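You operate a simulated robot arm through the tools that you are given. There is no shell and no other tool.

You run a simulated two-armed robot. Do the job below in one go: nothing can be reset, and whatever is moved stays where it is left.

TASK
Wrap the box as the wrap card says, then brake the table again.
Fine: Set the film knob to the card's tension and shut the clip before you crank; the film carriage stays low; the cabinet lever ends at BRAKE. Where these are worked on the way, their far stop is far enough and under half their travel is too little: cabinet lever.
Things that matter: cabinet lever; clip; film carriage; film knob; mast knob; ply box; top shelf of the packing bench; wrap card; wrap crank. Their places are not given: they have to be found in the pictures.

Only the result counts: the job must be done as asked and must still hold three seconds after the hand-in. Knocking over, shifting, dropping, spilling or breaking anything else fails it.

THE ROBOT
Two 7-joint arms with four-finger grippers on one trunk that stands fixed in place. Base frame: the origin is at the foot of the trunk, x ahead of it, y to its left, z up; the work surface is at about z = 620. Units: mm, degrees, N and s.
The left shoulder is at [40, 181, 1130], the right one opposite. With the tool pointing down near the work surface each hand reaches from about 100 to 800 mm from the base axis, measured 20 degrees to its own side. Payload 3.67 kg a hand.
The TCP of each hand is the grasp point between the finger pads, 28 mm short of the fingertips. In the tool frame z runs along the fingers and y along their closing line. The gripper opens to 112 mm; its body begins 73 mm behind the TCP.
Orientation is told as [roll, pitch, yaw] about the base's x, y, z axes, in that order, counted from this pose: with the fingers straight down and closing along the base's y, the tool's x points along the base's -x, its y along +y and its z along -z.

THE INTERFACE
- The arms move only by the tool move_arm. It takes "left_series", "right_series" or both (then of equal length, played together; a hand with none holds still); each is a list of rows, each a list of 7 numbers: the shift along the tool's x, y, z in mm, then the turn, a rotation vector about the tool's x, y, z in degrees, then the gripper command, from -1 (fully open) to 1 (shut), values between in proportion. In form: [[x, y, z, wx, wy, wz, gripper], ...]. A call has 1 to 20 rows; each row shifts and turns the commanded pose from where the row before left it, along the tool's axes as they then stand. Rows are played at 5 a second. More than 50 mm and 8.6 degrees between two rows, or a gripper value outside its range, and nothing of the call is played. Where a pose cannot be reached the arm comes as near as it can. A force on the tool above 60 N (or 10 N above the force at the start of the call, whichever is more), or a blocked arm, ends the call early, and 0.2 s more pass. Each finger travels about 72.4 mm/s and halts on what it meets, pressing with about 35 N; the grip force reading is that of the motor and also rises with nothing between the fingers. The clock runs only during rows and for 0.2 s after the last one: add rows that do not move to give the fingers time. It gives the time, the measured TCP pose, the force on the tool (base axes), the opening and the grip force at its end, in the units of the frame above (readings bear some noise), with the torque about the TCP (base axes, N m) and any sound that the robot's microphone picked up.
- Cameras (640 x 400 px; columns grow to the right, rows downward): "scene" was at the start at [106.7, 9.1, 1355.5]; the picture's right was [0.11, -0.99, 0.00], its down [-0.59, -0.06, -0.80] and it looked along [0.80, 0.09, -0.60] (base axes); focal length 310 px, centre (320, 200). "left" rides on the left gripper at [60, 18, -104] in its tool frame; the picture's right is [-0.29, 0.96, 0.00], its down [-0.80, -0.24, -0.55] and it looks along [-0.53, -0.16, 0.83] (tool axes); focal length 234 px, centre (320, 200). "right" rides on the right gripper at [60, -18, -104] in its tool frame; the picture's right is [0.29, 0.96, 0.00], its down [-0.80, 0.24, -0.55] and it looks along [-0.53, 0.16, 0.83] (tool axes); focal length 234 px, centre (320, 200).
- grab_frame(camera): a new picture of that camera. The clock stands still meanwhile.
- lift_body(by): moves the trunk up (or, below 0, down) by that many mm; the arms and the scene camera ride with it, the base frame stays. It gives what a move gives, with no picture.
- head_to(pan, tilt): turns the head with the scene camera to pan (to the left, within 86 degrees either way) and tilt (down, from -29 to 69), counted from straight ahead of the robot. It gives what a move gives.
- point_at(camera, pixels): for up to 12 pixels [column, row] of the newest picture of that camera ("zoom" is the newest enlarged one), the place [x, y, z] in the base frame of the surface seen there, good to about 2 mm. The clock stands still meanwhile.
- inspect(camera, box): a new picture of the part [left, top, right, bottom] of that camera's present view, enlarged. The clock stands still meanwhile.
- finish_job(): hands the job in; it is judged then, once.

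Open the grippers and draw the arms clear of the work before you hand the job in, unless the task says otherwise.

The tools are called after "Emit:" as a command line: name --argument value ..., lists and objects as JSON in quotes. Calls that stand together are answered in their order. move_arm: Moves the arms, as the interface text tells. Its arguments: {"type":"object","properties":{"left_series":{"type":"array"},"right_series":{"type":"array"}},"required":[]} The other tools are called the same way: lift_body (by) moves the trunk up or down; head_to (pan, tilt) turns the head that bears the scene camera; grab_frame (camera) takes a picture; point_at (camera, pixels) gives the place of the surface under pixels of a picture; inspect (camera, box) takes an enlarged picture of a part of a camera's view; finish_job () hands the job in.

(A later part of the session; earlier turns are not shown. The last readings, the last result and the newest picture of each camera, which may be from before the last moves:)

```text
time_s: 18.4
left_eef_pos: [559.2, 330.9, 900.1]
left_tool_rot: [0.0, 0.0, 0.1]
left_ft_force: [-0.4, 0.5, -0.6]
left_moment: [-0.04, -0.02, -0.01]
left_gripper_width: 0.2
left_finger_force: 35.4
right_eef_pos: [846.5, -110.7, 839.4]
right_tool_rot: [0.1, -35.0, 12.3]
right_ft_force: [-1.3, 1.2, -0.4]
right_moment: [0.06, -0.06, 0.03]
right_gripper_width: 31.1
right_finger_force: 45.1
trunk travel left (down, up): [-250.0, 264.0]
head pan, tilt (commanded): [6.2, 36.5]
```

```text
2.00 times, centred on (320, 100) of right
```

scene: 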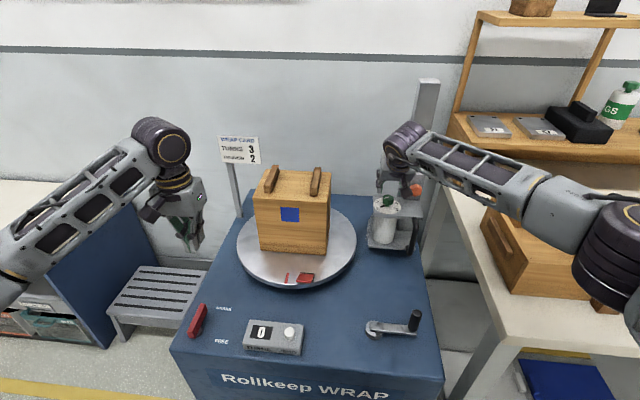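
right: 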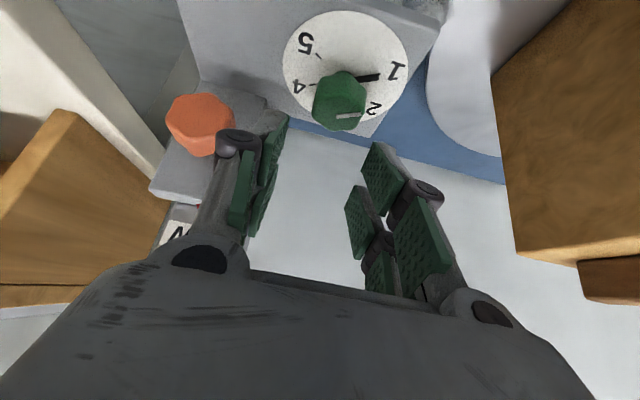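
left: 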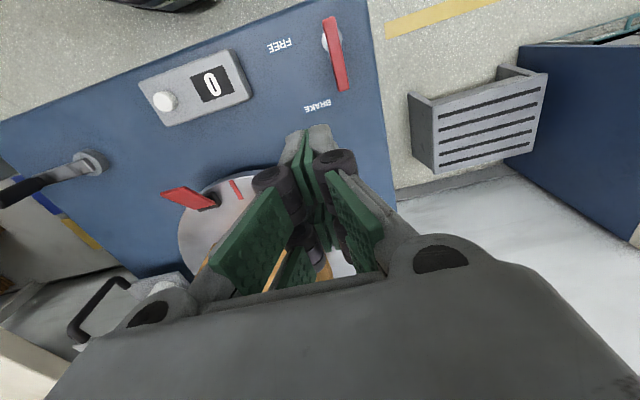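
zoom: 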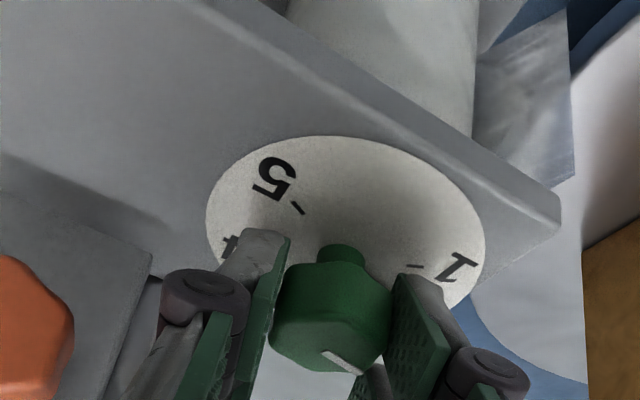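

Gripped (31.1 mm). I turn clockwise 14.5° to finish the 60° from 1 to 2.

Emit:
move_arm --right_series '[[0, 0, 0, 2.08, 0, 2.97, 1], [0, 0, 0, 2.08, 0, 2.97, 1], [0, 0, 0, 2.08, 0, 2.97, 1], [0, 0, 0, 2.08, 0, 2.97, 1], [0, 0, 0, 0, 0, 0, 1]]'

Emit:
inspect --camera "right" --box '[160, 0, 480, 200]'

```text
time_s: 19.6
left_eef_pos: [559.6, 331.0, 899.3]
left_tool_rot: [0.0, -0.1, 0.1]
left_ft_force: [0.7, 0.4, 0.2]
left_moment: [0.0, -0.01, -0.01]
left_gripper_width: 0.0
left_finger_force: 35.7
right_eef_pos: [846.4, -108.9, 840.4]
right_tool_rot: [0.1, -35.0, -2.3]
right_ft_force: [-0.5, 3.2, -0.7]
right_moment: [0.03, -0.06, -0.01]
right_gripper_width: 30.9
right_finger_force: 44.7
trunk travel left (down, up): [-250.0, 264.0]
head pan, tilt (commanded): [6.2, 36.5]
```

```text
2.00 times, centred on (320, 100) of right
```

zoom: 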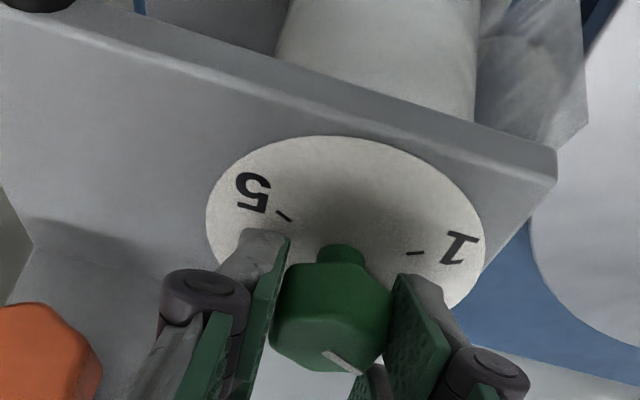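

Now I open to 48 mm and rise vertically about 45 mm clear of the knob, then look at the pointer.

Emit:
move_arm --right_series '[[0, 0, 0, 0, 0, 0, 0.143], [0, 0, 0, 0, 0, 0, 0.143], [0, 0, 0, 0, 0, 0, 0.143], [-8.6, 0, -12.3, 0, 0, 0, 0.143], [-8.6, 0, -12.3, 0, 0, 0, 0.143], [-8.6, 0, -12.3, 0, 0, 0, 0.143], [0, 0, 0, 0, 0, 0, 0.143]]'

Emit:
inspect --camera "right" --box '[270, 10, 430, 140]'

Emit:
inspect --camera "scene" --box '[365, 185, 425, 230]'

```text
time_s: 21.2
left_eef_pos: [559.8, 331.4, 899.0]
left_tool_rot: [0.0, 0.0, 0.1]
left_ft_force: [0.4, 0.6, 0.1]
left_moment: [0.04, 0.01, -0.03]
left_gripper_width: 0.0
left_finger_force: 35.2
right_eef_pos: [846.9, -110.3, 883.8]
right_tool_rot: [0.1, -34.9, -2.2]
right_ft_force: [-0.3, 0.3, -0.5]
right_moment: [-0.01, -0.01, 0.01]
right_gripper_width: 48.1
right_finger_force: 0.1
trunk travel left (down, up): [-250.0, 264.0]
head pan, tilt (commanded): [6.2, 36.5]
```

```text
3.08 times, centred on (350, 75) of right
```

zoom: 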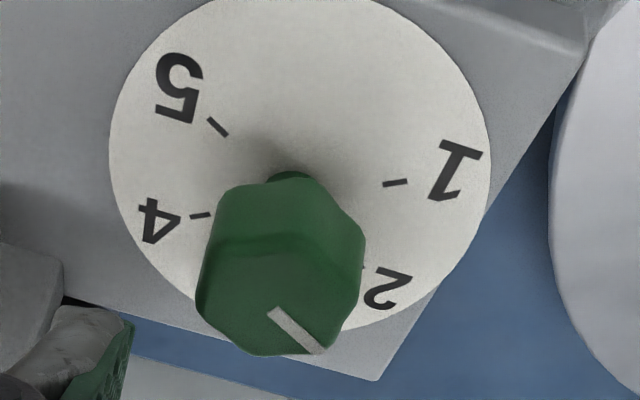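

```text
8.89 times, centred on (395, 208) of scene
```

zoom: 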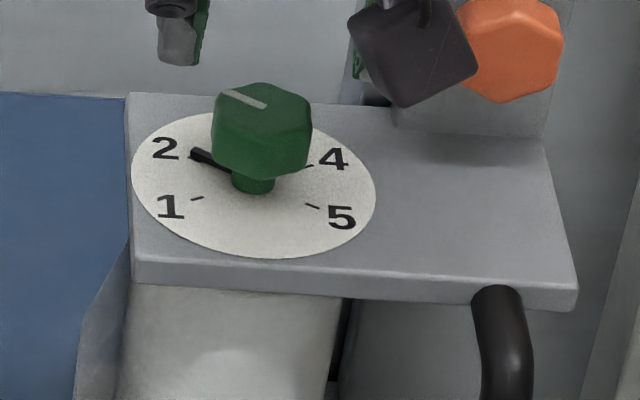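

The pointer now covers tick 2. I check its angle numerically.

Emit:
point_at --camera "zoom" --pixels '[[195, 153], [198, 198], [312, 205], [308, 166], [225, 92], [264, 104]]'

Emit:
inspect --camera "scene" --box '[375, 190, 415, 216]'

```text
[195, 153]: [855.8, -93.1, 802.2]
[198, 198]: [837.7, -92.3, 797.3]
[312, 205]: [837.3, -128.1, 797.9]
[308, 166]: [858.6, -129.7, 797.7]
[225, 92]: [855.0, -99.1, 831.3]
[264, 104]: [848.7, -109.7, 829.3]
```

```text
15.38 times, centred on (395, 203) of scene
```

zoom: 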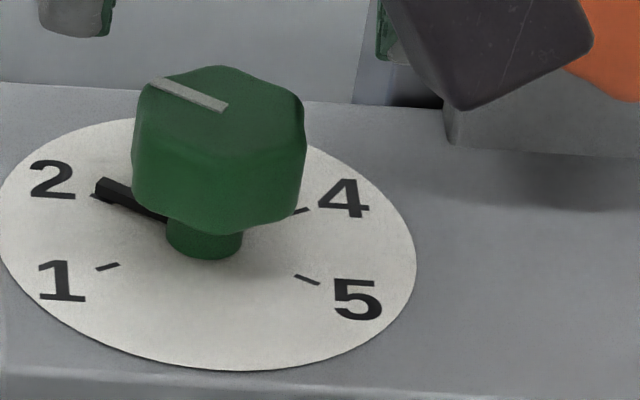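

The pointer sits at 59–60°, on tick 2. Before using the left hand on the clip I measure the box and turntable extents.

Emit:
grab_frame --camera "scene"

Emit:
point_at --camera "scene" --pixels '[[262, 245], [328, 250], [290, 214], [258, 190], [329, 200], [272, 168], [318, 168], [238, 240], [355, 240], [296, 285], [300, 200], [345, 212]]'

```text
taken
```

scene: 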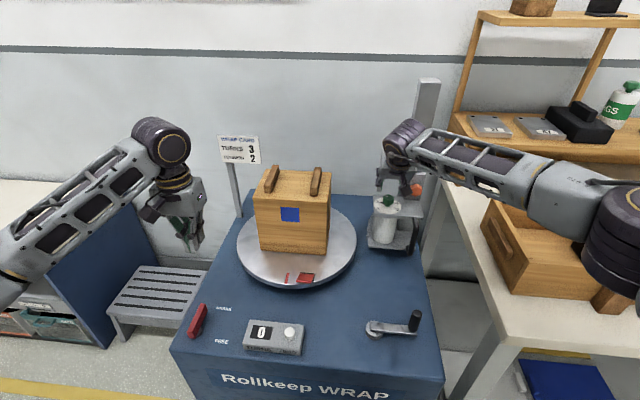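

```text
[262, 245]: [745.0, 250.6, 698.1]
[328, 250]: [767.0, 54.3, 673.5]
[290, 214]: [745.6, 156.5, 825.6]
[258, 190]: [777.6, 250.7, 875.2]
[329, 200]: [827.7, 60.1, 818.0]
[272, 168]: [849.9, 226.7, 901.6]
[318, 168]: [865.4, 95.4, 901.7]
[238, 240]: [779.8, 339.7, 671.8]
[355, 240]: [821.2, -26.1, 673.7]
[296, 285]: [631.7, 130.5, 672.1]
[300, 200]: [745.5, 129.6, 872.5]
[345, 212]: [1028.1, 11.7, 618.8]
```

Box front face is at x≈745 and the turntable centre about (815,157), radius ~183, so the way to the clip is free. I withdraw the right hand from the carriage and bring the shut left hand over the flap at (612,105,790).

Emit:
move_arm --right_series '[[23.2, -1.4, -36.6, 0, 0, 0, 0.143], [23.2, -1.4, -36.6, 0, 0, 0, 0.143], [23.2, -1.4, -36.6, 0, 0, 0, 0.143], [17.1, -30.9, -20.2, 0, 0, 0, 0.143], [17.1, -30.9, -20.2, 0, 0, 0, 0.143], [17.1, -30.9, -20.2, 0, 0, 0, 0.143], [0, 0, 0, 0, 7, 0, 0.143], [0, 0, 0, 0, 7, 0, 0.143], [0, 0, 0, 0, 7, 0, 0.143], [0, 0, 0, 0, 7, 0, 0.143], [0, 0, 0, 0, 7, 0, 0.143], [0, 0, 0, 0, 0, -2, 0.143]]' --left_series '[[0, 0, 0, 0, 0, 0, 1], [0, 0, 0, 0, 0, 0, 1], [0, 0, 0, 0, 0, 0, 1], [0, 0, 0, 0, 0, 0, 1], [-8.7, -37.7, 18.3, 0, 0, 0, 1], [-8.7, -37.7, 18.3, 0, 0, 0, 1], [-8.7, -37.7, 18.3, 0, 0, 0, 1], [-8.7, -37.7, 18.3, 0, 0, 0, 1], [-8.7, -37.7, 18.3, 0, 0, 0, 1], [-8.7, -37.7, 18.3, 0, 0, 0, 1], [0, 0, 0, 0, 0, 0, 1], [0, 0, 0, 0, 0, 0, 1]]'

Emit:
grab_frame --camera "scene"

Emit:
grab_frame --camera "left"

```text
time_s: 23.8
left_eef_pos: [613.1, 105.7, 790.7]
left_tool_rot: [0.0, 0.0, 0.1]
left_ft_force: [0.1, -0.1, -0.4]
left_moment: [0.01, -0.02, 0.02]
left_gripper_width: 0.0
left_finger_force: 34.9
right_eef_pos: [646.7, -200.7, 954.2]
right_tool_rot: [0.1, 0.1, -0.2]
right_ft_force: [0.9, 0.1, 0.4]
right_moment: [0.01, 0.0, 0.02]
right_gripper_width: 47.8
right_finger_force: 0.2
trunk travel left (down, up): [-250.0, 264.0]
head pan, tilt (commanded): [6.2, 36.5]
```

```text
taken
```

scene: 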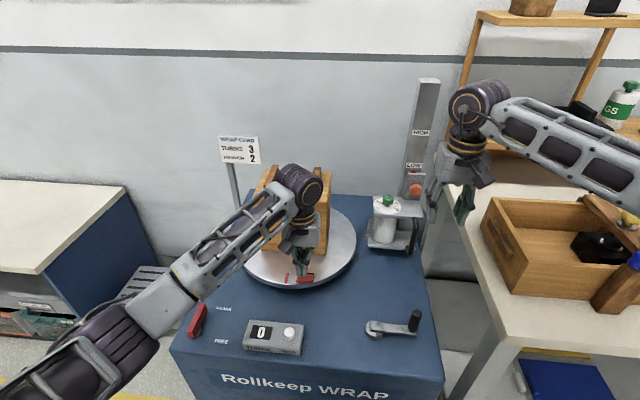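

```text
taken
```

left: 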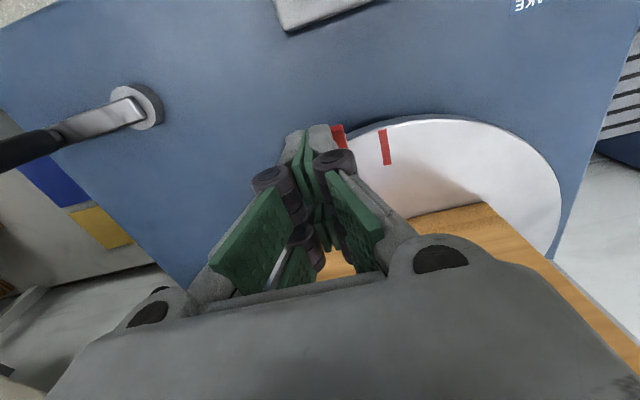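

I press straight down in small steps, watching the force.

Emit:
move_arm --left_series '[[0, 0, 10, 0, 0, 0, 1], [0, 0, 10, 0, 0, 0, 1], [0, 0, 8, 0, 0, 0, 1], [0, 0, 8, 0, 0, 0, 1], [0, 0, 6, 0, 0, 0, 1], [0, 0, 6, 0, 0, 0, 1], [0, 0, 6, 0, 0, 0, 1]]'

Emit:
inspect --camera "scene" --box '[270, 235, 350, 300]'

```text
time_s: 25.2
left_eef_pos: [614.2, 103.9, 755.9]
left_tool_rot: [-0.4, -0.7, 0.0]
left_ft_force: [-14.9, 4.7, 33.3]
left_moment: [0.15, 0.79, -0.08]
left_gripper_width: 6.1
left_finger_force: 35.7
right_eef_pos: [645.7, -199.9, 957.0]
right_tool_rot: [0.0, -0.1, -0.2]
right_ft_force: [0.0, 0.4, -0.7]
right_moment: [-0.01, 0.07, -0.01]
right_gripper_width: 48.0
right_finger_force: 0.1
trunk travel left (down, up): [-250.0, 264.0]
head pan, tilt (commanded): [6.2, 36.5]
stopped in row 6 (left hand): the force on the tool passed its limit at 65 N (the readings are from after the stop); the commanded pose is now the measured one
```

```text
6.15 times, centred on (310, 268) of scene
```

zoom: 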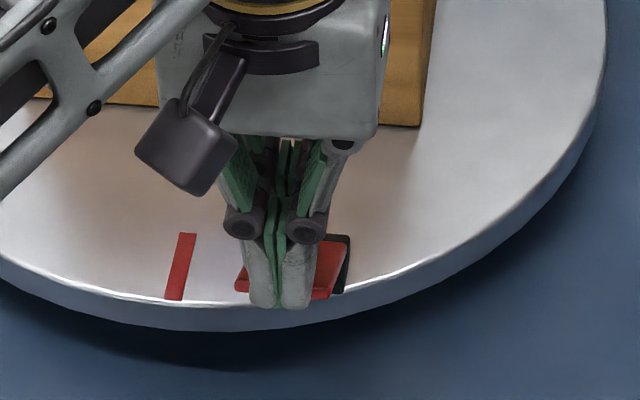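

Contact came at the flap tip (fingertips z≈728) and force peaked at 65 N with little motion. I try a slow press, 1 mm per row, to tell whether the flap yields downward.

Emit:
move_arm --left_series '[[0, 0, 1, 0, 0, 0, 1], [0, 0, 1, 0, 0, 0, 1], [0, 0, 1, 0, 0, 0, 1], [0, 0, 1, 0, 0, 0, 1], [0, 0, 0, 0, 0, 0, 1]]'

Emit:
inspect --camera "scene" --box '[270, 235, 350, 300]'

```text
time_s: 26.4
left_eef_pos: [616.4, 102.7, 754.5]
left_tool_rot: [-0.5, -1.3, 0.0]
left_ft_force: [-13.3, 2.5, 31.5]
left_moment: [0.1, 0.82, -0.05]
left_gripper_width: 6.2
left_finger_force: 35.9
right_eef_pos: [644.9, -200.6, 955.3]
right_tool_rot: [0.0, -0.1, -0.2]
right_ft_force: [0.0, -0.2, 0.3]
right_moment: [-0.02, 0.02, 0.0]
right_gripper_width: 47.8
right_finger_force: 0.0
trunk travel left (down, up): [-250.0, 264.0]
head pan, tilt (commanded): [6.2, 36.5]
stopped in row 5 (left hand): the force on the tool passed its limit at 60 N (the readings are from after the stop); the commanded pose is now the measured one
```

```text
6.15 times, centred on (310, 268) of scene
```

zoom: 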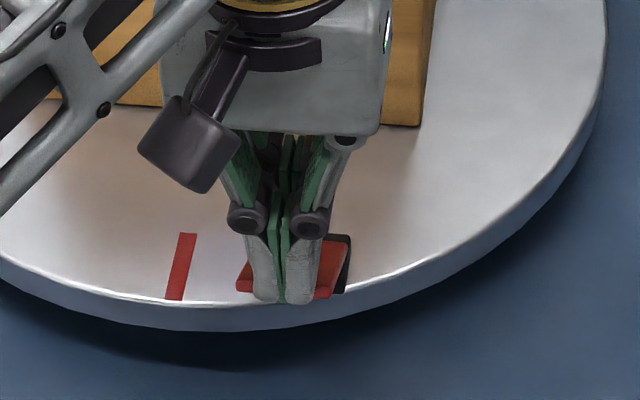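

The flap does not yield downward, so this is likely its open stop and it shuts the other way (over, inward). I lift off and look at the hinge closely.

Emit:
move_arm --left_series '[[0, 0, -15, 0, 0, 0, 1], [0, 0, -30, 0, 0, 0, 1], [5, 30, -20, 0, 0, 0, 1], [20, 40, 0, 0, 0, 0, 1], [30, 35, 0, 0, 0, 0, 1], [0, 0, 0, 0, 0, 0, 1]]'

Emit:
inspect --camera "scene" --box '[270, 255, 350, 305]'

Emit:
grab_frame --camera "left"

Emit:
grab_frame --camera "right"

```text
time_s: 27.8
left_eef_pos: [562.0, 208.4, 815.0]
left_tool_rot: [-0.3, -0.9, -0.1]
left_ft_force: [0.1, -0.6, -0.4]
left_moment: [0.0, 0.0, -0.03]
left_gripper_width: 0.0
left_finger_force: 35.6
right_eef_pos: [647.0, -200.7, 953.6]
right_tool_rot: [0.0, 0.0, -0.2]
right_ft_force: [0.1, 0.8, 0.1]
right_moment: [-0.01, 0.02, 0.02]
right_gripper_width: 47.8
right_finger_force: 0.0
trunk travel left (down, up): [-250.0, 264.0]
head pan, tilt (commanded): [6.2, 36.5]
```

```text
8.00 times, centred on (310, 280) of scene
```

zoom: 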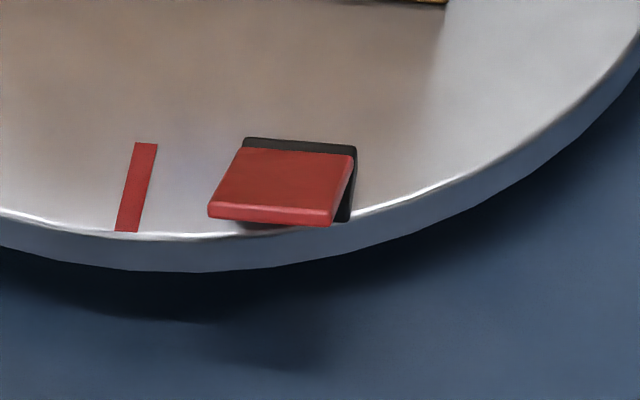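

```text
taken
```

left: 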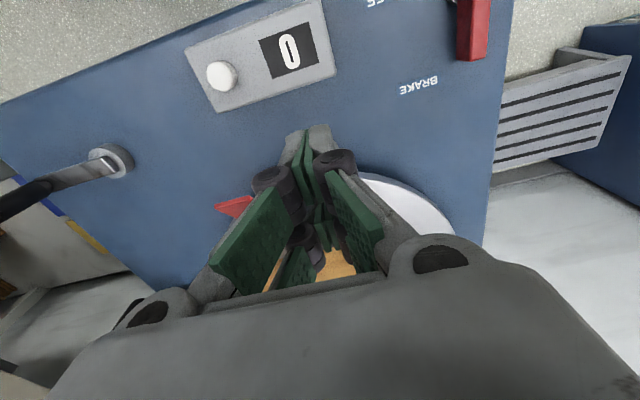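

```text
taken
```

right: 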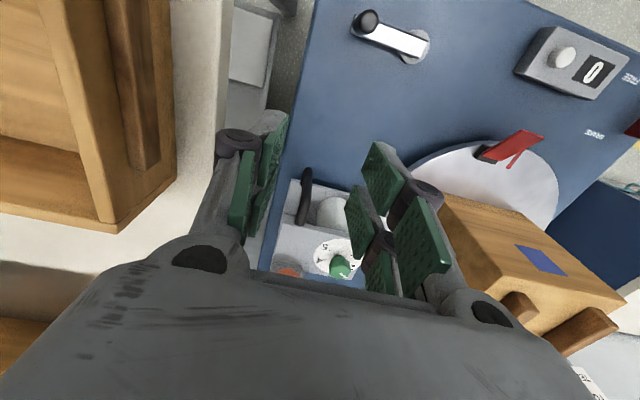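

Emit:
inspect --camera "right" --box '[470, 120, 560, 180]'

```text
6.67 times, centred on (515, 150) of right
```

zoom: 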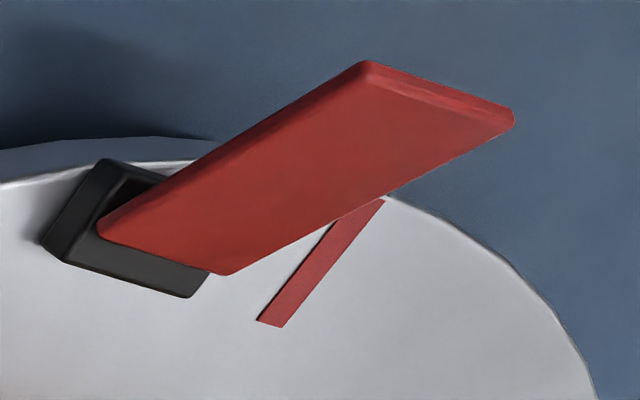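

The flap's inner end sits in the black frame, so it should fold inward. I place the shut left fingertips just outside the flap tip (TCP ≈ (563,105,743)), then push it inward (+x).

Emit:
move_arm --left_series '[[0, -34.5, 0, 0, 0, 0, 1], [0, -34.5, 0, 0, 0, 0, 1], [0, -34.5, 0, 0, 0, 0, 1], [0, 0, 24, 0, 0, 0, 1], [0, 0, 24, 0, 0, 0, 1], [0, 0, 24, 0, 0, 0, 1], [0, 0, 0, 0, 0, 0, 1]]'

Emit:
inspect --camera "scene" --box '[260, 245, 350, 310]'

Emit:
grab_frame --camera "left"

```text
time_s: 29.4
left_eef_pos: [563.3, 104.2, 743.5]
left_tool_rot: [-0.3, -1.0, 0.0]
left_ft_force: [0.6, -0.3, 0.1]
left_moment: [0.0, -0.02, -0.01]
left_gripper_width: 0.1
left_finger_force: 36.3
right_eef_pos: [646.6, -200.1, 955.5]
right_tool_rot: [0.0, 0.0, -0.2]
right_ft_force: [0.6, 0.7, 0.3]
right_moment: [0.0, 0.0, 0.05]
right_gripper_width: 47.7
right_finger_force: 0.1
trunk travel left (down, up): [-250.0, 264.0]
head pan, tilt (commanded): [6.2, 36.5]
```

```text
6.15 times, centred on (305, 278) of scene
```

zoom: 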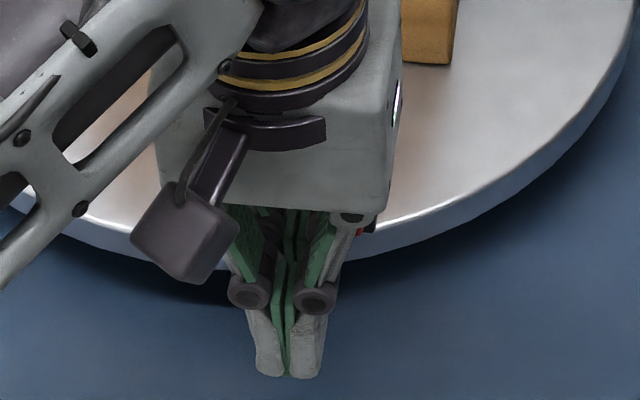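

```text
taken
```

left: 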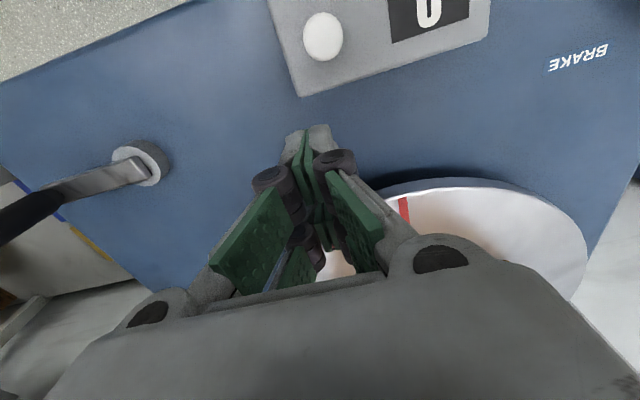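

In position outside the flap tip. I push +x in 4 mm steps and watch the force.

Emit:
move_arm --left_series '[[-4, 0, 0, 0, 0, 0, 1], [-4, 0, 0, 0, 0, 0, 1], [-4, 0, 0, 0, 0, 0, 1], [-4, 0, 0, 0, 0, 0, 1], [-4, 0, 0, 0, 0, 0, 1], [-4, 0, 0, 0, 0, 0, 1], [-4, 0, 0, 0, 0, 0, 1], [0, 0, 0, 0, 0, 0, 1]]'

Emit:
grab_frame --camera "right"

Emit:
inspect --camera "right" --box '[460, 80, 620, 200]'

```text
time_s: 31.2
left_eef_pos: [591.4, 105.2, 743.7]
left_tool_rot: [-0.3, -1.0, 0.2]
left_ft_force: [0.0, 0.7, 0.8]
left_moment: [0.01, -0.01, 0.01]
left_gripper_width: 0.0
left_finger_force: 35.6
right_eef_pos: [646.1, -199.5, 954.9]
right_tool_rot: [-0.1, 0.0, -0.2]
right_ft_force: [-0.5, -0.4, 0.2]
right_moment: [-0.03, -0.01, 0.03]
right_gripper_width: 47.8
right_finger_force: 0.0
trunk travel left (down, up): [-250.0, 264.0]
head pan, tilt (commanded): [6.2, 36.5]
```

```text
taken
```

right: 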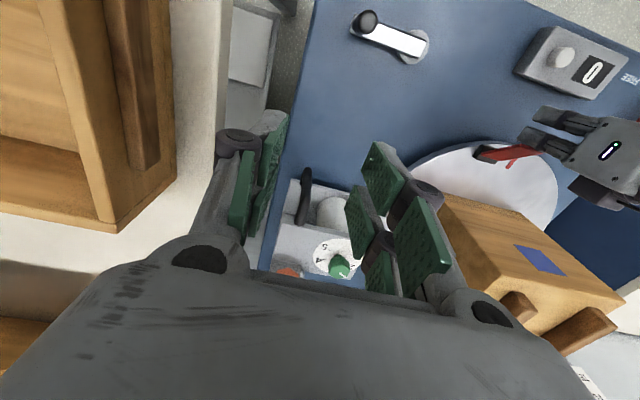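

```text
3.33 times, centred on (540, 140) of right
```

zoom: 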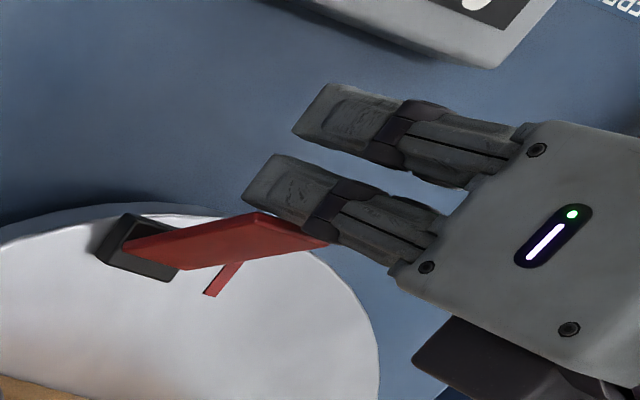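

The force stays near zero with the finger face now past the flap's old tip place, so I check whether the flap has risen.

Emit:
point_at --camera "zoom" --pixels '[[255, 218], [318, 243], [135, 240], [200, 262], [280, 165], [250, 190], [325, 95], [215, 240]]'

```text
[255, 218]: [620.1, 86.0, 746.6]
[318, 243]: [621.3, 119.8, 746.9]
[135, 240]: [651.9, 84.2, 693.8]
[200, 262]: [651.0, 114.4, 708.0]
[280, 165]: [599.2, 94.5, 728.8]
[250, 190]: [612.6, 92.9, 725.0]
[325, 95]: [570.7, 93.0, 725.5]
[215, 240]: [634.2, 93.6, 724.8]
```

The flap tip has risen to (620,…,746) with almost no force, so it shuts inward. I keep pushing +x past vertical.

Emit:
move_arm --left_series '[[-6, 0, 0, 0, 0, 0, 1], [-6, 0, 0, 0, 0, 0, 1], [-6, 0, 0, 0, 0, 0, 1], [-6, 0, 0, 0, 0, 0, 1], [-6, 0, 0, 0, 0, 0, 1], [-6, 0, 0, 0, 0, 0, 1], [-6, 0, 0, 0, 0, 0, 1], [-6, 0, 0, 0, 0, 0, 1], [-6, 0, 0, 0, 0, 0, 1], [0, 0, 0, 0, 0, 0, 1]]'

Emit:
grab_frame --camera "right"

Emit:
inspect --camera "right" --box '[440, 80, 600, 200]'

```text
time_s: 33.0
left_eef_pos: [628.4, 103.1, 742.2]
left_tool_rot: [-0.2, 0.6, -0.4]
left_ft_force: [-45.4, 5.7, 19.5]
left_moment: [0.23, 0.57, 0.35]
left_gripper_width: 0.2
left_finger_force: 35.3
right_eef_pos: [644.5, -200.6, 957.4]
right_tool_rot: [0.1, -0.3, -0.3]
right_ft_force: [0.8, -0.5, -1.0]
right_moment: [-0.01, 0.05, 0.04]
right_gripper_width: 47.8
right_finger_force: 0.2
trunk travel left (down, up): [-250.0, 264.0]
head pan, tilt (commanded): [6.2, 36.5]
stopped in row 9 (left hand): the force on the tool passed its limit at 68 N (the readings are from after the stop); the commanded pose is now the measured one
```

```text
taken
```

right: 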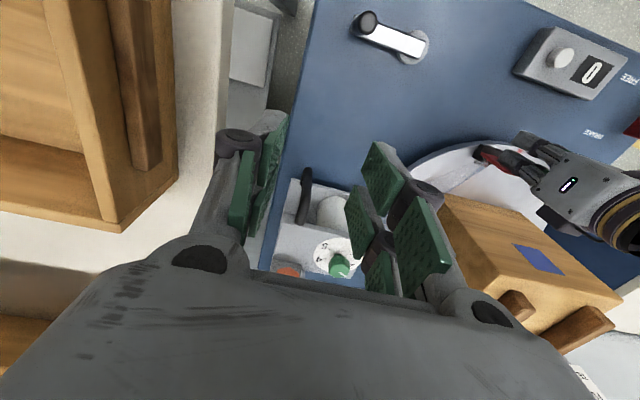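

```text
3.33 times, centred on (520, 140) of right
```

zoom: 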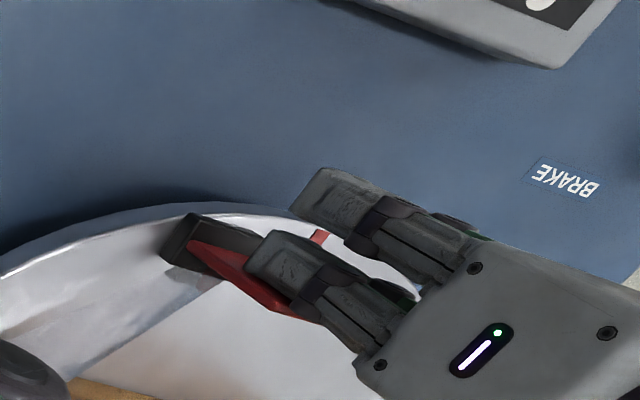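

The push stopped at 68 N with the finger face near the hinge line. I measure where the flap stands now.

Emit:
point_at --camera "zoom" --pixels '[[190, 245], [200, 262], [245, 285], [290, 315], [225, 250], [270, 310], [185, 230], [255, 240], [255, 265], [300, 300]]'

Emit:
grab_frame --camera "left"

Emit:
inspect --camera "scene" --box '[270, 225, 350, 295]'

```text
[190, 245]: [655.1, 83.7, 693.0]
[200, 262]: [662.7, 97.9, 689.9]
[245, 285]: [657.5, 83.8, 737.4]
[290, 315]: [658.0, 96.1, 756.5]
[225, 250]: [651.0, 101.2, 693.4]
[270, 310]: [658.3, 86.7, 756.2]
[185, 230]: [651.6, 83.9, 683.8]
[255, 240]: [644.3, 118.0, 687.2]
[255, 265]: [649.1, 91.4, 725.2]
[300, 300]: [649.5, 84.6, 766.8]
```

```text
taken
```

left: 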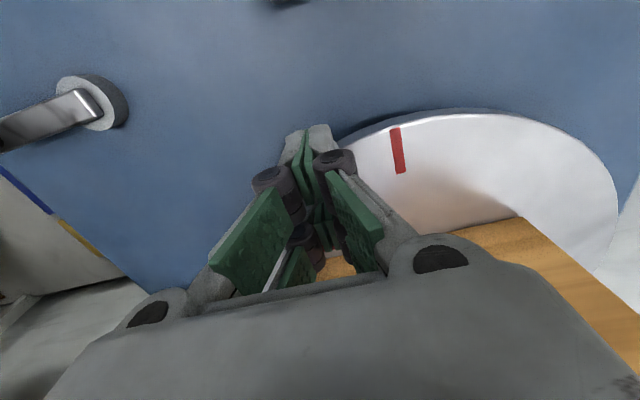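

```text
5.71 times, centred on (310, 260) of scene
```

zoom: 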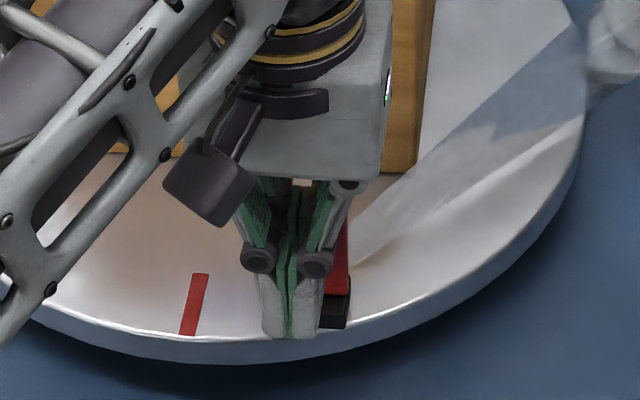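

A translucent film strip now runs from the roll to the clip, and the flap stands upright at x≈658 against its stop: the clip is shut. I back the left hand out and up and check that it stays.

Emit:
move_arm --left_series '[[15, 0, 0, 0, 0, 0, 1], [25, 0, 0, 0, 0, 0, 1], [25, 0, -20, 0, 0, 0, 1], [15, 20, -35, 0, 0, 0, 1], [10, 35, -25, 0, 0, 0, 1], [0, 40, -20, 0, 0, 0, 1], [0, 0, 0, 0, 0, 0, 1]]'

Emit:
grab_frame --camera "scene"

Emit:
inspect --camera "scene" --box '[270, 190, 430, 300]'

Emit:
grab_frame --camera "right"

```text
time_s: 34.6
left_eef_pos: [542.3, 198.7, 841.5]
left_tool_rot: [-0.2, 0.2, -0.3]
left_ft_force: [0.2, -0.5, 0.1]
left_moment: [0.04, 0.01, 0.02]
left_gripper_width: 0.0
left_finger_force: 35.3
right_eef_pos: [647.9, -200.9, 954.2]
right_tool_rot: [0.1, 0.0, -0.3]
right_ft_force: [0.2, 0.1, -0.1]
right_moment: [0.01, 0.02, 0.01]
right_gripper_width: 47.8
right_finger_force: 0.1
trunk travel left (down, up): [-250.0, 264.0]
head pan, tilt (commanded): [6.2, 36.5]
```

```text
taken
```

scene: 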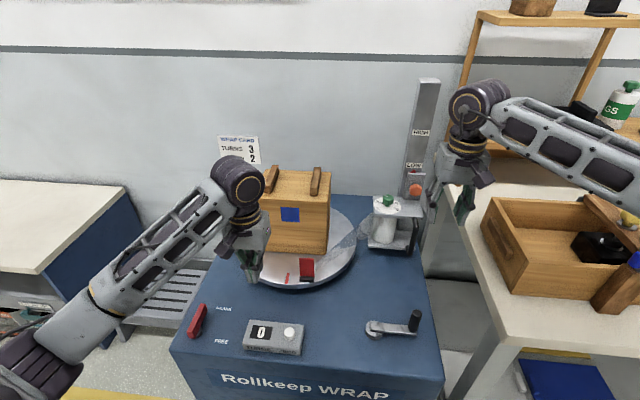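

```text
3.64 times, centred on (350, 245) of scene
```

zoom: 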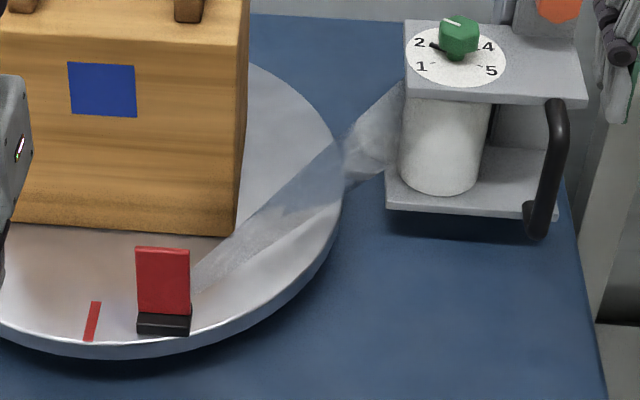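

```text
taken
```

right: 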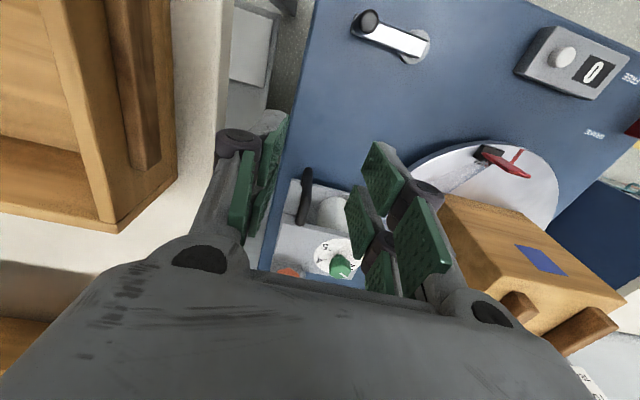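

The clip is shut with the film attached. Next the cabinet lever: I bring the left hand back over it to see its pivot and the labels closely.

Emit:
move_arm --left_series '[[24.4, 32.3, -1.7, 0, 0, 0, 1], [24.4, 32.3, -1.7, 0, 0, 0, 1], [24.4, 32.3, -1.7, 0, 0, 0, 1], [24.4, 32.3, -1.7, 0, 0, 0, 1], [24.4, 32.3, -1.7, 0, 0, 0, 1], [0, 0, 0, 0, 0, 0, 1]]'

Emit:
grab_frame --camera "left"

Emit:
inspect --camera "scene" --box '[170, 290, 250, 355]'

```text
time_s: 36.0
left_eef_pos: [421.8, 360.9, 848.8]
left_tool_rot: [-0.3, 0.1, -0.3]
left_ft_force: [0.3, 0.1, -0.1]
left_moment: [0.01, 0.0, 0.03]
left_gripper_width: 0.0
left_finger_force: 35.3
right_eef_pos: [647.5, -200.5, 954.0]
right_tool_rot: [0.1, 0.1, -0.1]
right_ft_force: [-0.4, 0.7, 0.5]
right_moment: [0.0, 0.03, 0.0]
right_gripper_width: 47.8
right_finger_force: 0.0
trunk travel left (down, up): [-250.0, 264.0]
head pan, tilt (commanded): [6.2, 36.5]
```

```text
taken
```

left: 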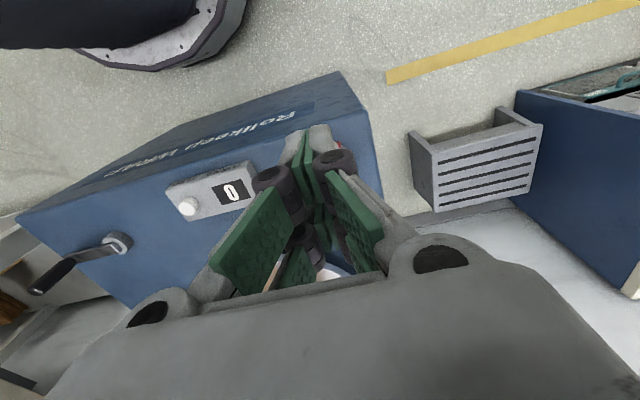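

```text
6.15 times, centred on (210, 322) of scene
```

zoom: 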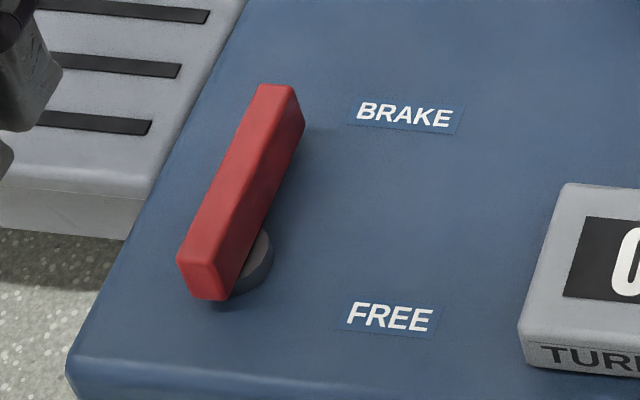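

The scene view shows it well: hub at zoom (255,262), bar from (200,275) to (278,95). I measure the lever corners.

Emit:
point_at --camera "zoom" --pixels '[[260, 92], [292, 92], [298, 135], [188, 258], [205, 292], [230, 262], [240, 190], [255, 275], [268, 250], [405, 115], [390, 315], [300, 120]]'

```text
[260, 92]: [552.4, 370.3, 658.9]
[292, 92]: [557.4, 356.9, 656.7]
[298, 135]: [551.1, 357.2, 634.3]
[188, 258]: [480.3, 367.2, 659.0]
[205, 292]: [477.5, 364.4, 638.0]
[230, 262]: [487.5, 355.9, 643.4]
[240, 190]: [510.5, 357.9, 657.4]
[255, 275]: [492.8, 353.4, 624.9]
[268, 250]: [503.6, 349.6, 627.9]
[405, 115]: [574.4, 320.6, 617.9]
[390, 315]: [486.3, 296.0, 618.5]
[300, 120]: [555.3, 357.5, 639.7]
```

The bar spans x 477–557, y 356–372, z 635–659 with its hub near (495,363). I bring the left hand, opened to 50 mm, above it at x=540 and down to z≈700.

Emit:
move_arm --left_series '[[-29.5, 0.8, 22.2, 0, 0, 0, 0.1], [-29.5, 0.8, 22.2, 0, 0, 0, 0.1], [-29.5, 0.8, 22.2, 0, 0, 0, 0.1], [-29.5, 0.8, 22.2, 0, 0, 0, 0.1], [0, 0, 30, 0, 0, 0, 0.1], [0, 0, 30, 0, 0, 0, 0.1], [0, 0, 0, 0, 0, 0, 0.1]]'

Emit:
inspect --camera "scene" --box '[150, 240, 270, 355]'

Emit:
grab_frame --camera "left"

```text
time_s: 37.6
left_eef_pos: [538.9, 363.2, 698.5]
left_tool_rot: [-0.2, 0.1, -0.3]
left_ft_force: [-0.3, -0.7, -1.1]
left_moment: [-0.03, -0.01, -0.03]
left_gripper_width: 50.6
left_finger_force: 0.0
right_eef_pos: [646.0, -200.8, 955.6]
right_tool_rot: [0.0, 0.0, -0.2]
right_ft_force: [0.3, -0.7, 0.5]
right_moment: [0.0, -0.05, 0.04]
right_gripper_width: 47.8
right_finger_force: 0.0
trunk travel left (down, up): [-250.0, 264.0]
head pan, tilt (commanded): [6.2, 36.5]
```

```text
3.48 times, centred on (210, 298) of scene
```

zoom: 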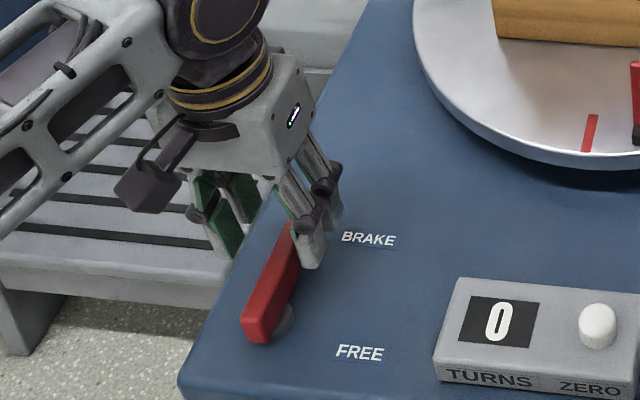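

```text
taken
```

left: 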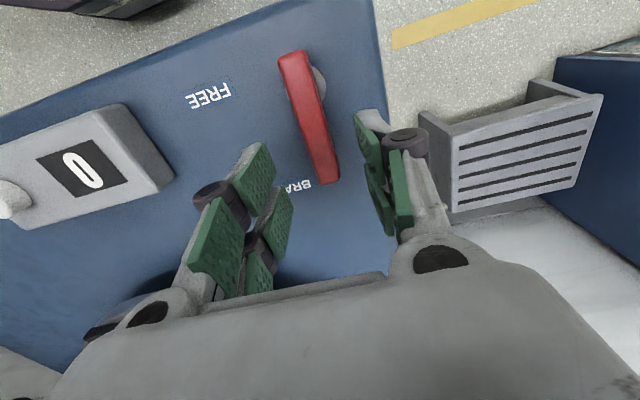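

The bar lies between the opened fingers. I check the stool height beside the cabinet before going down.

Emit:
point_at --camera "left" --pixels '[[440, 140], [500, 150], [300, 60], [325, 175], [318, 80], [322, 85], [380, 60], [215, 95]]'

```text
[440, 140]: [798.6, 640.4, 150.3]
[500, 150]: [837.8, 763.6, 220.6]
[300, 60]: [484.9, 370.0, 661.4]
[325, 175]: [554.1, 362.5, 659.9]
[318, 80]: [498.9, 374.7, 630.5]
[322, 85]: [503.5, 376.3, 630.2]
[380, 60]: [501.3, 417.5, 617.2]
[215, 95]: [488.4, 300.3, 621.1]
```

The stool is far below. Hub centre is about (496,363). I go down to z≈655 and grip the bar.

Emit:
move_arm --left_series '[[0, 0, 15, 0, 0, 0, 0.1], [0, 0, 15, 0, 0, 0, 0.1], [0, 0, 13, 0, 0, 0, 0.1], [0, 0, 0, 0, 0, 0, 0.6], [0, 0, 0, 0, 0, 0, 1], [0, 0, 0, 0, 0, 0, 1], [0, 0, 0, 0, 0, 0, 1]]'

Emit:
inspect --camera "scene" --box '[150, 240, 270, 355]'

```text
time_s: 39.2
left_eef_pos: [539.3, 364.2, 655.6]
left_tool_rot: [-0.2, 0.2, -0.2]
left_ft_force: [1.1, 7.4, 0.4]
left_moment: [0.3, -0.48, -0.32]
left_gripper_width: 15.8
left_finger_force: 44.5
right_eef_pos: [646.9, -199.6, 954.1]
right_tool_rot: [0.0, 0.1, -0.2]
right_ft_force: [-0.3, -0.9, -0.3]
right_moment: [0.02, 0.03, 0.0]
right_gripper_width: 48.2
right_finger_force: 0.0
trunk travel left (down, up): [-250.0, 264.0]
head pan, tilt (commanded): [6.2, 36.5]
```

```text
3.48 times, centred on (210, 298) of scene
```

zoom: 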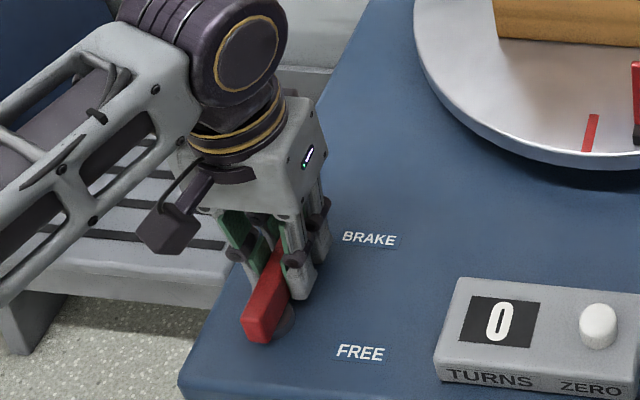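

Gripped (15.8 mm). I swing the lever clockwise toward FREE about its hub, first 15°.

Emit:
move_arm --left_series '[[0.17, -3.79, 0, 0, 0, 5, 1], [0.17, -3.79, 0, 0, 0, 5, 1], [0.17, -3.79, 0, 0, 0, 5, 1], [0, 0, 0, 0, 0, 0, 1]]'

Emit:
inspect --camera "scene" --box '[150, 240, 270, 355]'

```text
time_s: 40.2
left_eef_pos: [538.0, 355.6, 655.7]
left_tool_rot: [-0.3, 0.1, -15.2]
left_ft_force: [2.0, 19.8, 6.6]
left_moment: [0.92, 1.03, -0.78]
left_gripper_width: 16.0
left_finger_force: 44.4
right_eef_pos: [647.2, -198.9, 955.1]
right_tool_rot: [0.0, 0.0, -0.1]
right_ft_force: [-0.7, 0.5, 0.1]
right_moment: [-0.01, 0.01, -0.01]
right_gripper_width: 47.9
right_finger_force: 0.0
trunk travel left (down, up): [-250.0, 264.0]
head pan, tilt (commanded): [6.2, 36.5]
```

```text
3.48 times, centred on (210, 298) of scene
```

zoom: 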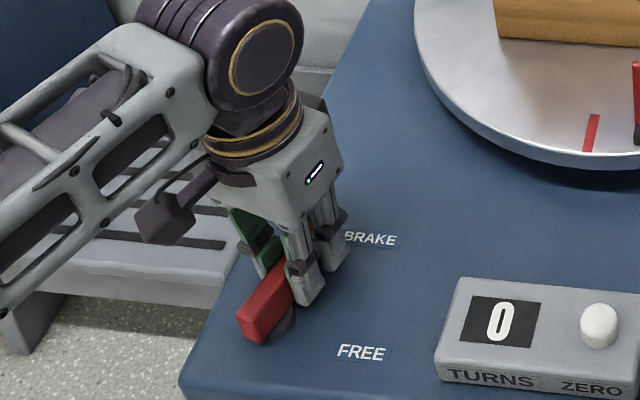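

The lever follows with moderate resistance. I continue 40° more.

Emit:
move_arm --left_series '[[0.17, -3.79, 0, 0, 0, 5, 1], [0.17, -3.79, 0, 0, 0, 5, 1], [0.17, -3.79, 0, 0, 0, 5, 1], [0.17, -3.79, 0, 0, 0, 5, 1], [0.17, -3.79, 0, 0, 0, 5, 1], [0.17, -3.79, 0, 0, 0, 5, 1], [0.17, -3.79, 0, 0, 0, 5, 1], [0.17, -3.79, 0, 0, 0, 5, 1], [0, 0, 0, 0, 0, 0, 1]]'

Emit:
inspect --camera "scene" --box '[150, 240, 270, 355]'

```text
time_s: 42.2
left_eef_pos: [521.2, 331.7, 656.1]
left_tool_rot: [0.1, -0.1, -55.2]
left_ft_force: [12.3, 37.9, 1.5]
left_moment: [0.6, -0.53, -1.24]
left_gripper_width: 16.1
left_finger_force: 45.0
right_eef_pos: [647.0, -197.9, 955.2]
right_tool_rot: [-0.1, -0.1, -0.2]
right_ft_force: [-0.4, 0.1, -0.5]
right_moment: [-0.03, -0.01, 0.0]
right_gripper_width: 48.0
right_finger_force: 0.0
trunk travel left (down, up): [-250.0, 264.0]
head pan, tilt (commanded): [6.2, 36.5]
```

```text
3.48 times, centred on (210, 298) of scene
```

zoom: 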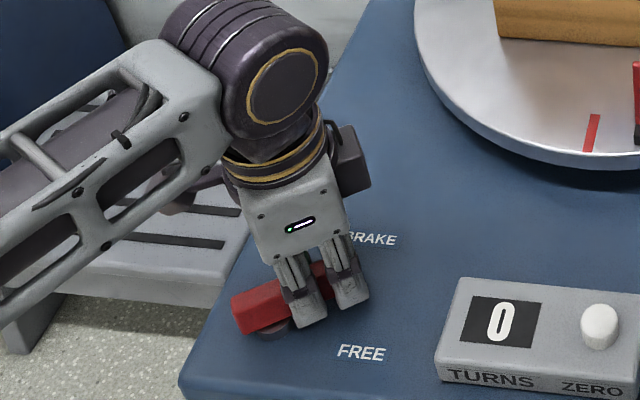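

Force is about 40 N, lever about 50° round. I continue in small steps to find whether this is the stop.

Emit:
move_arm --left_series '[[0.5, -2.5, 0, 0, 0, 3.5, 1], [0.5, -2.5, 0, 0, 0, 3.5, 1], [0.5, -2.5, 0, 0, 0, 3.5, 1], [0.5, -2.5, 0, 0, 0, 3.5, 1], [0, 0, 0, 0, 0, 0, 1]]'

Emit:
inspect --camera "scene" --box '[150, 240, 270, 355]'

```text
time_s: 43.4
left_eef_pos: [512.7, 328.5, 655.4]
left_tool_rot: [0.1, 0.0, -69.4]
left_ft_force: [26.4, 30.8, 1.9]
left_moment: [1.47, -0.39, -1.39]
left_gripper_width: 16.0
left_finger_force: 44.6
right_eef_pos: [648.0, -198.9, 954.1]
right_tool_rot: [-0.1, 0.1, -0.4]
right_ft_force: [0.6, 0.5, -1.1]
right_moment: [0.01, -0.02, 0.03]
right_gripper_width: 47.7
right_finger_force: 0.1
trunk travel left (down, up): [-250.0, 264.0]
head pan, tilt (commanded): [6.2, 36.5]
```

```text
3.48 times, centred on (210, 298) of scene
```

zoom: 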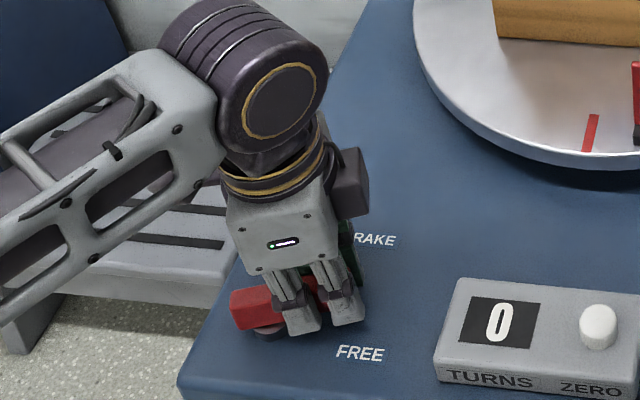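

The lever keeps following; the side force comes from a slightly wrong pivot guess (true pivot nearer (499,362)). I ease the hand toward the force and continue to about -90°.

Emit:
move_arm --left_series '[[1.5, 2.5, 0, 0, 0, 0, 1], [0.1, -2.7, 0, 0, 0, 4, 1], [0.1, -2.7, 0, 0, 0, 4, 1], [0.1, -2.7, 0, 0, 0, 4, 1], [0.1, -2.7, 0, 0, 0, 4, 1], [0.1, -2.7, 0, 0, 0, 4, 1], [0, 0, 0, 0, 0, 0, 1]]'

Emit:
inspect --camera "scene" --box '[150, 240, 270, 355]'

```text
time_s: 45.0
left_eef_pos: [500.2, 324.9, 655.8]
left_tool_rot: [0.1, -0.3, -89.3]
left_ft_force: [18.7, 17.5, 6.8]
left_moment: [1.29, -0.55, -0.76]
left_gripper_width: 16.0
left_finger_force: 45.1
right_eef_pos: [647.0, -199.3, 954.0]
right_tool_rot: [0.0, 0.0, -0.3]
right_ft_force: [-0.9, -0.1, -0.3]
right_moment: [-0.01, -0.02, 0.0]
right_gripper_width: 47.8
right_finger_force: 0.1
trunk travel left (down, up): [-250.0, 264.0]
head pan, tilt (commanded): [6.2, 36.5]
```

```text
3.48 times, centred on (210, 298) of scene
```

zoom: 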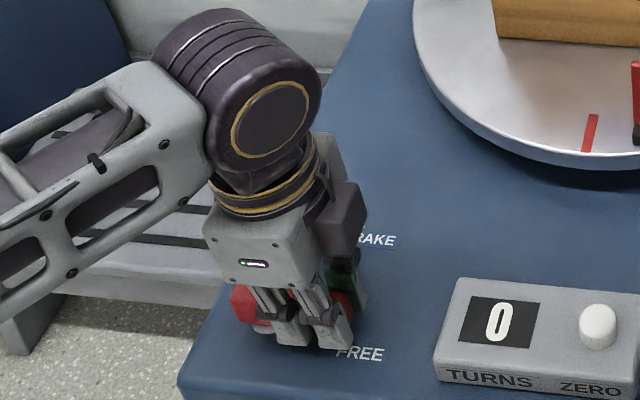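

The lever now points at FREE (-89°). I test gently for its far stop.

Emit:
move_arm --left_series '[[1.2, 1.5, 0, 0, 0, 0, 1], [0.1, -2, 0, 0, 0, 3, 1], [0.1, -2, 0, 0, 0, 3, 1], [0.1, -2, 0, 0, 0, 3, 1], [0, 0, 0, 0, 0, 0, 1]]'

Emit:
inspect --camera "scene" --box '[150, 240, 270, 355]'

```text
time_s: 46.2
left_eef_pos: [497.8, 324.1, 656.2]
left_tool_rot: [0.1, -0.4, -98.3]
left_ft_force: [32.1, 2.8, -2.6]
left_moment: [-0.43, -0.83, 2.03]
left_gripper_width: 20.1
left_finger_force: 44.9
right_eef_pos: [648.7, -202.0, 952.8]
right_tool_rot: [0.0, 0.0, -0.2]
right_ft_force: [0.1, 0.0, -1.4]
right_moment: [0.0, 0.02, -0.02]
right_gripper_width: 48.0
right_finger_force: 0.0
trunk travel left (down, up): [-250.0, 264.0]
head pan, tilt (commanded): [6.2, 36.5]
```

```text
3.48 times, centred on (210, 298) of scene
```

zoom: 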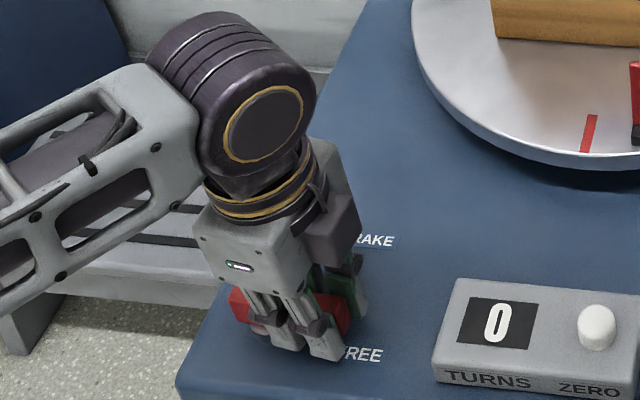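

The grip splayed to 20 mm with the torque reversing: the FREE stop is at about -90°. I turn back 8°, release and lift away.

Emit:
move_arm --left_series '[[0, 3, 0, 0, 0, -4, 1], [0, 0, 0, 0, 0, -4, 1], [0, 0, 0, 0, 0, 0, 0.1], [0, 0, 0, 0, 0, 0, 0.1], [0, 0, 0, 0, 0, 0, 0.1], [0, 0, -25, 0, 0, 0, 0.1], [0, 0, -35, 0, 0, 0, 0.1], [0, 0, -40, 0, 0, 0, 0.1]]'

Emit:
grab_frame --camera "scene"

Emit:
inspect --camera "scene" --box '[150, 280, 270, 365]'

```text
time_s: 48.0
left_eef_pos: [499.2, 325.5, 757.3]
left_tool_rot: [0.0, -0.2, -90.3]
left_ft_force: [-0.2, -0.8, 0.0]
left_moment: [-0.02, 0.0, 0.0]
left_gripper_width: 50.5
left_finger_force: 0.1
right_eef_pos: [646.3, -199.5, 955.1]
right_tool_rot: [0.1, 0.0, -0.3]
right_ft_force: [0.5, -0.1, 0.9]
right_moment: [-0.01, -0.02, 0.01]
right_gripper_width: 48.1
right_finger_force: 0.0
trunk travel left (down, up): [-250.0, 264.0]
head pan, tilt (commanded): [6.2, 36.5]
```

```text
taken
```

scene: 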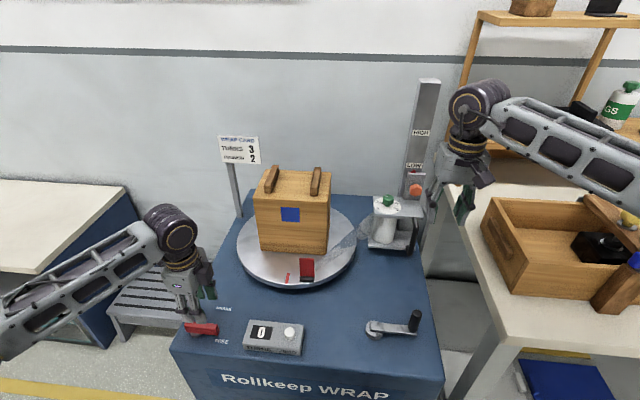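

```text
4.71 times, centred on (210, 322) of scene
```

zoom: 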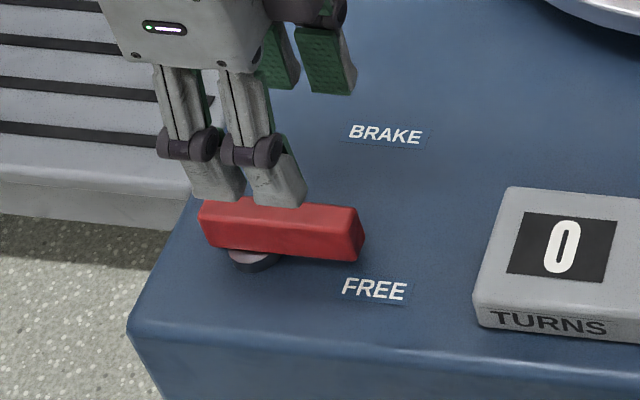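

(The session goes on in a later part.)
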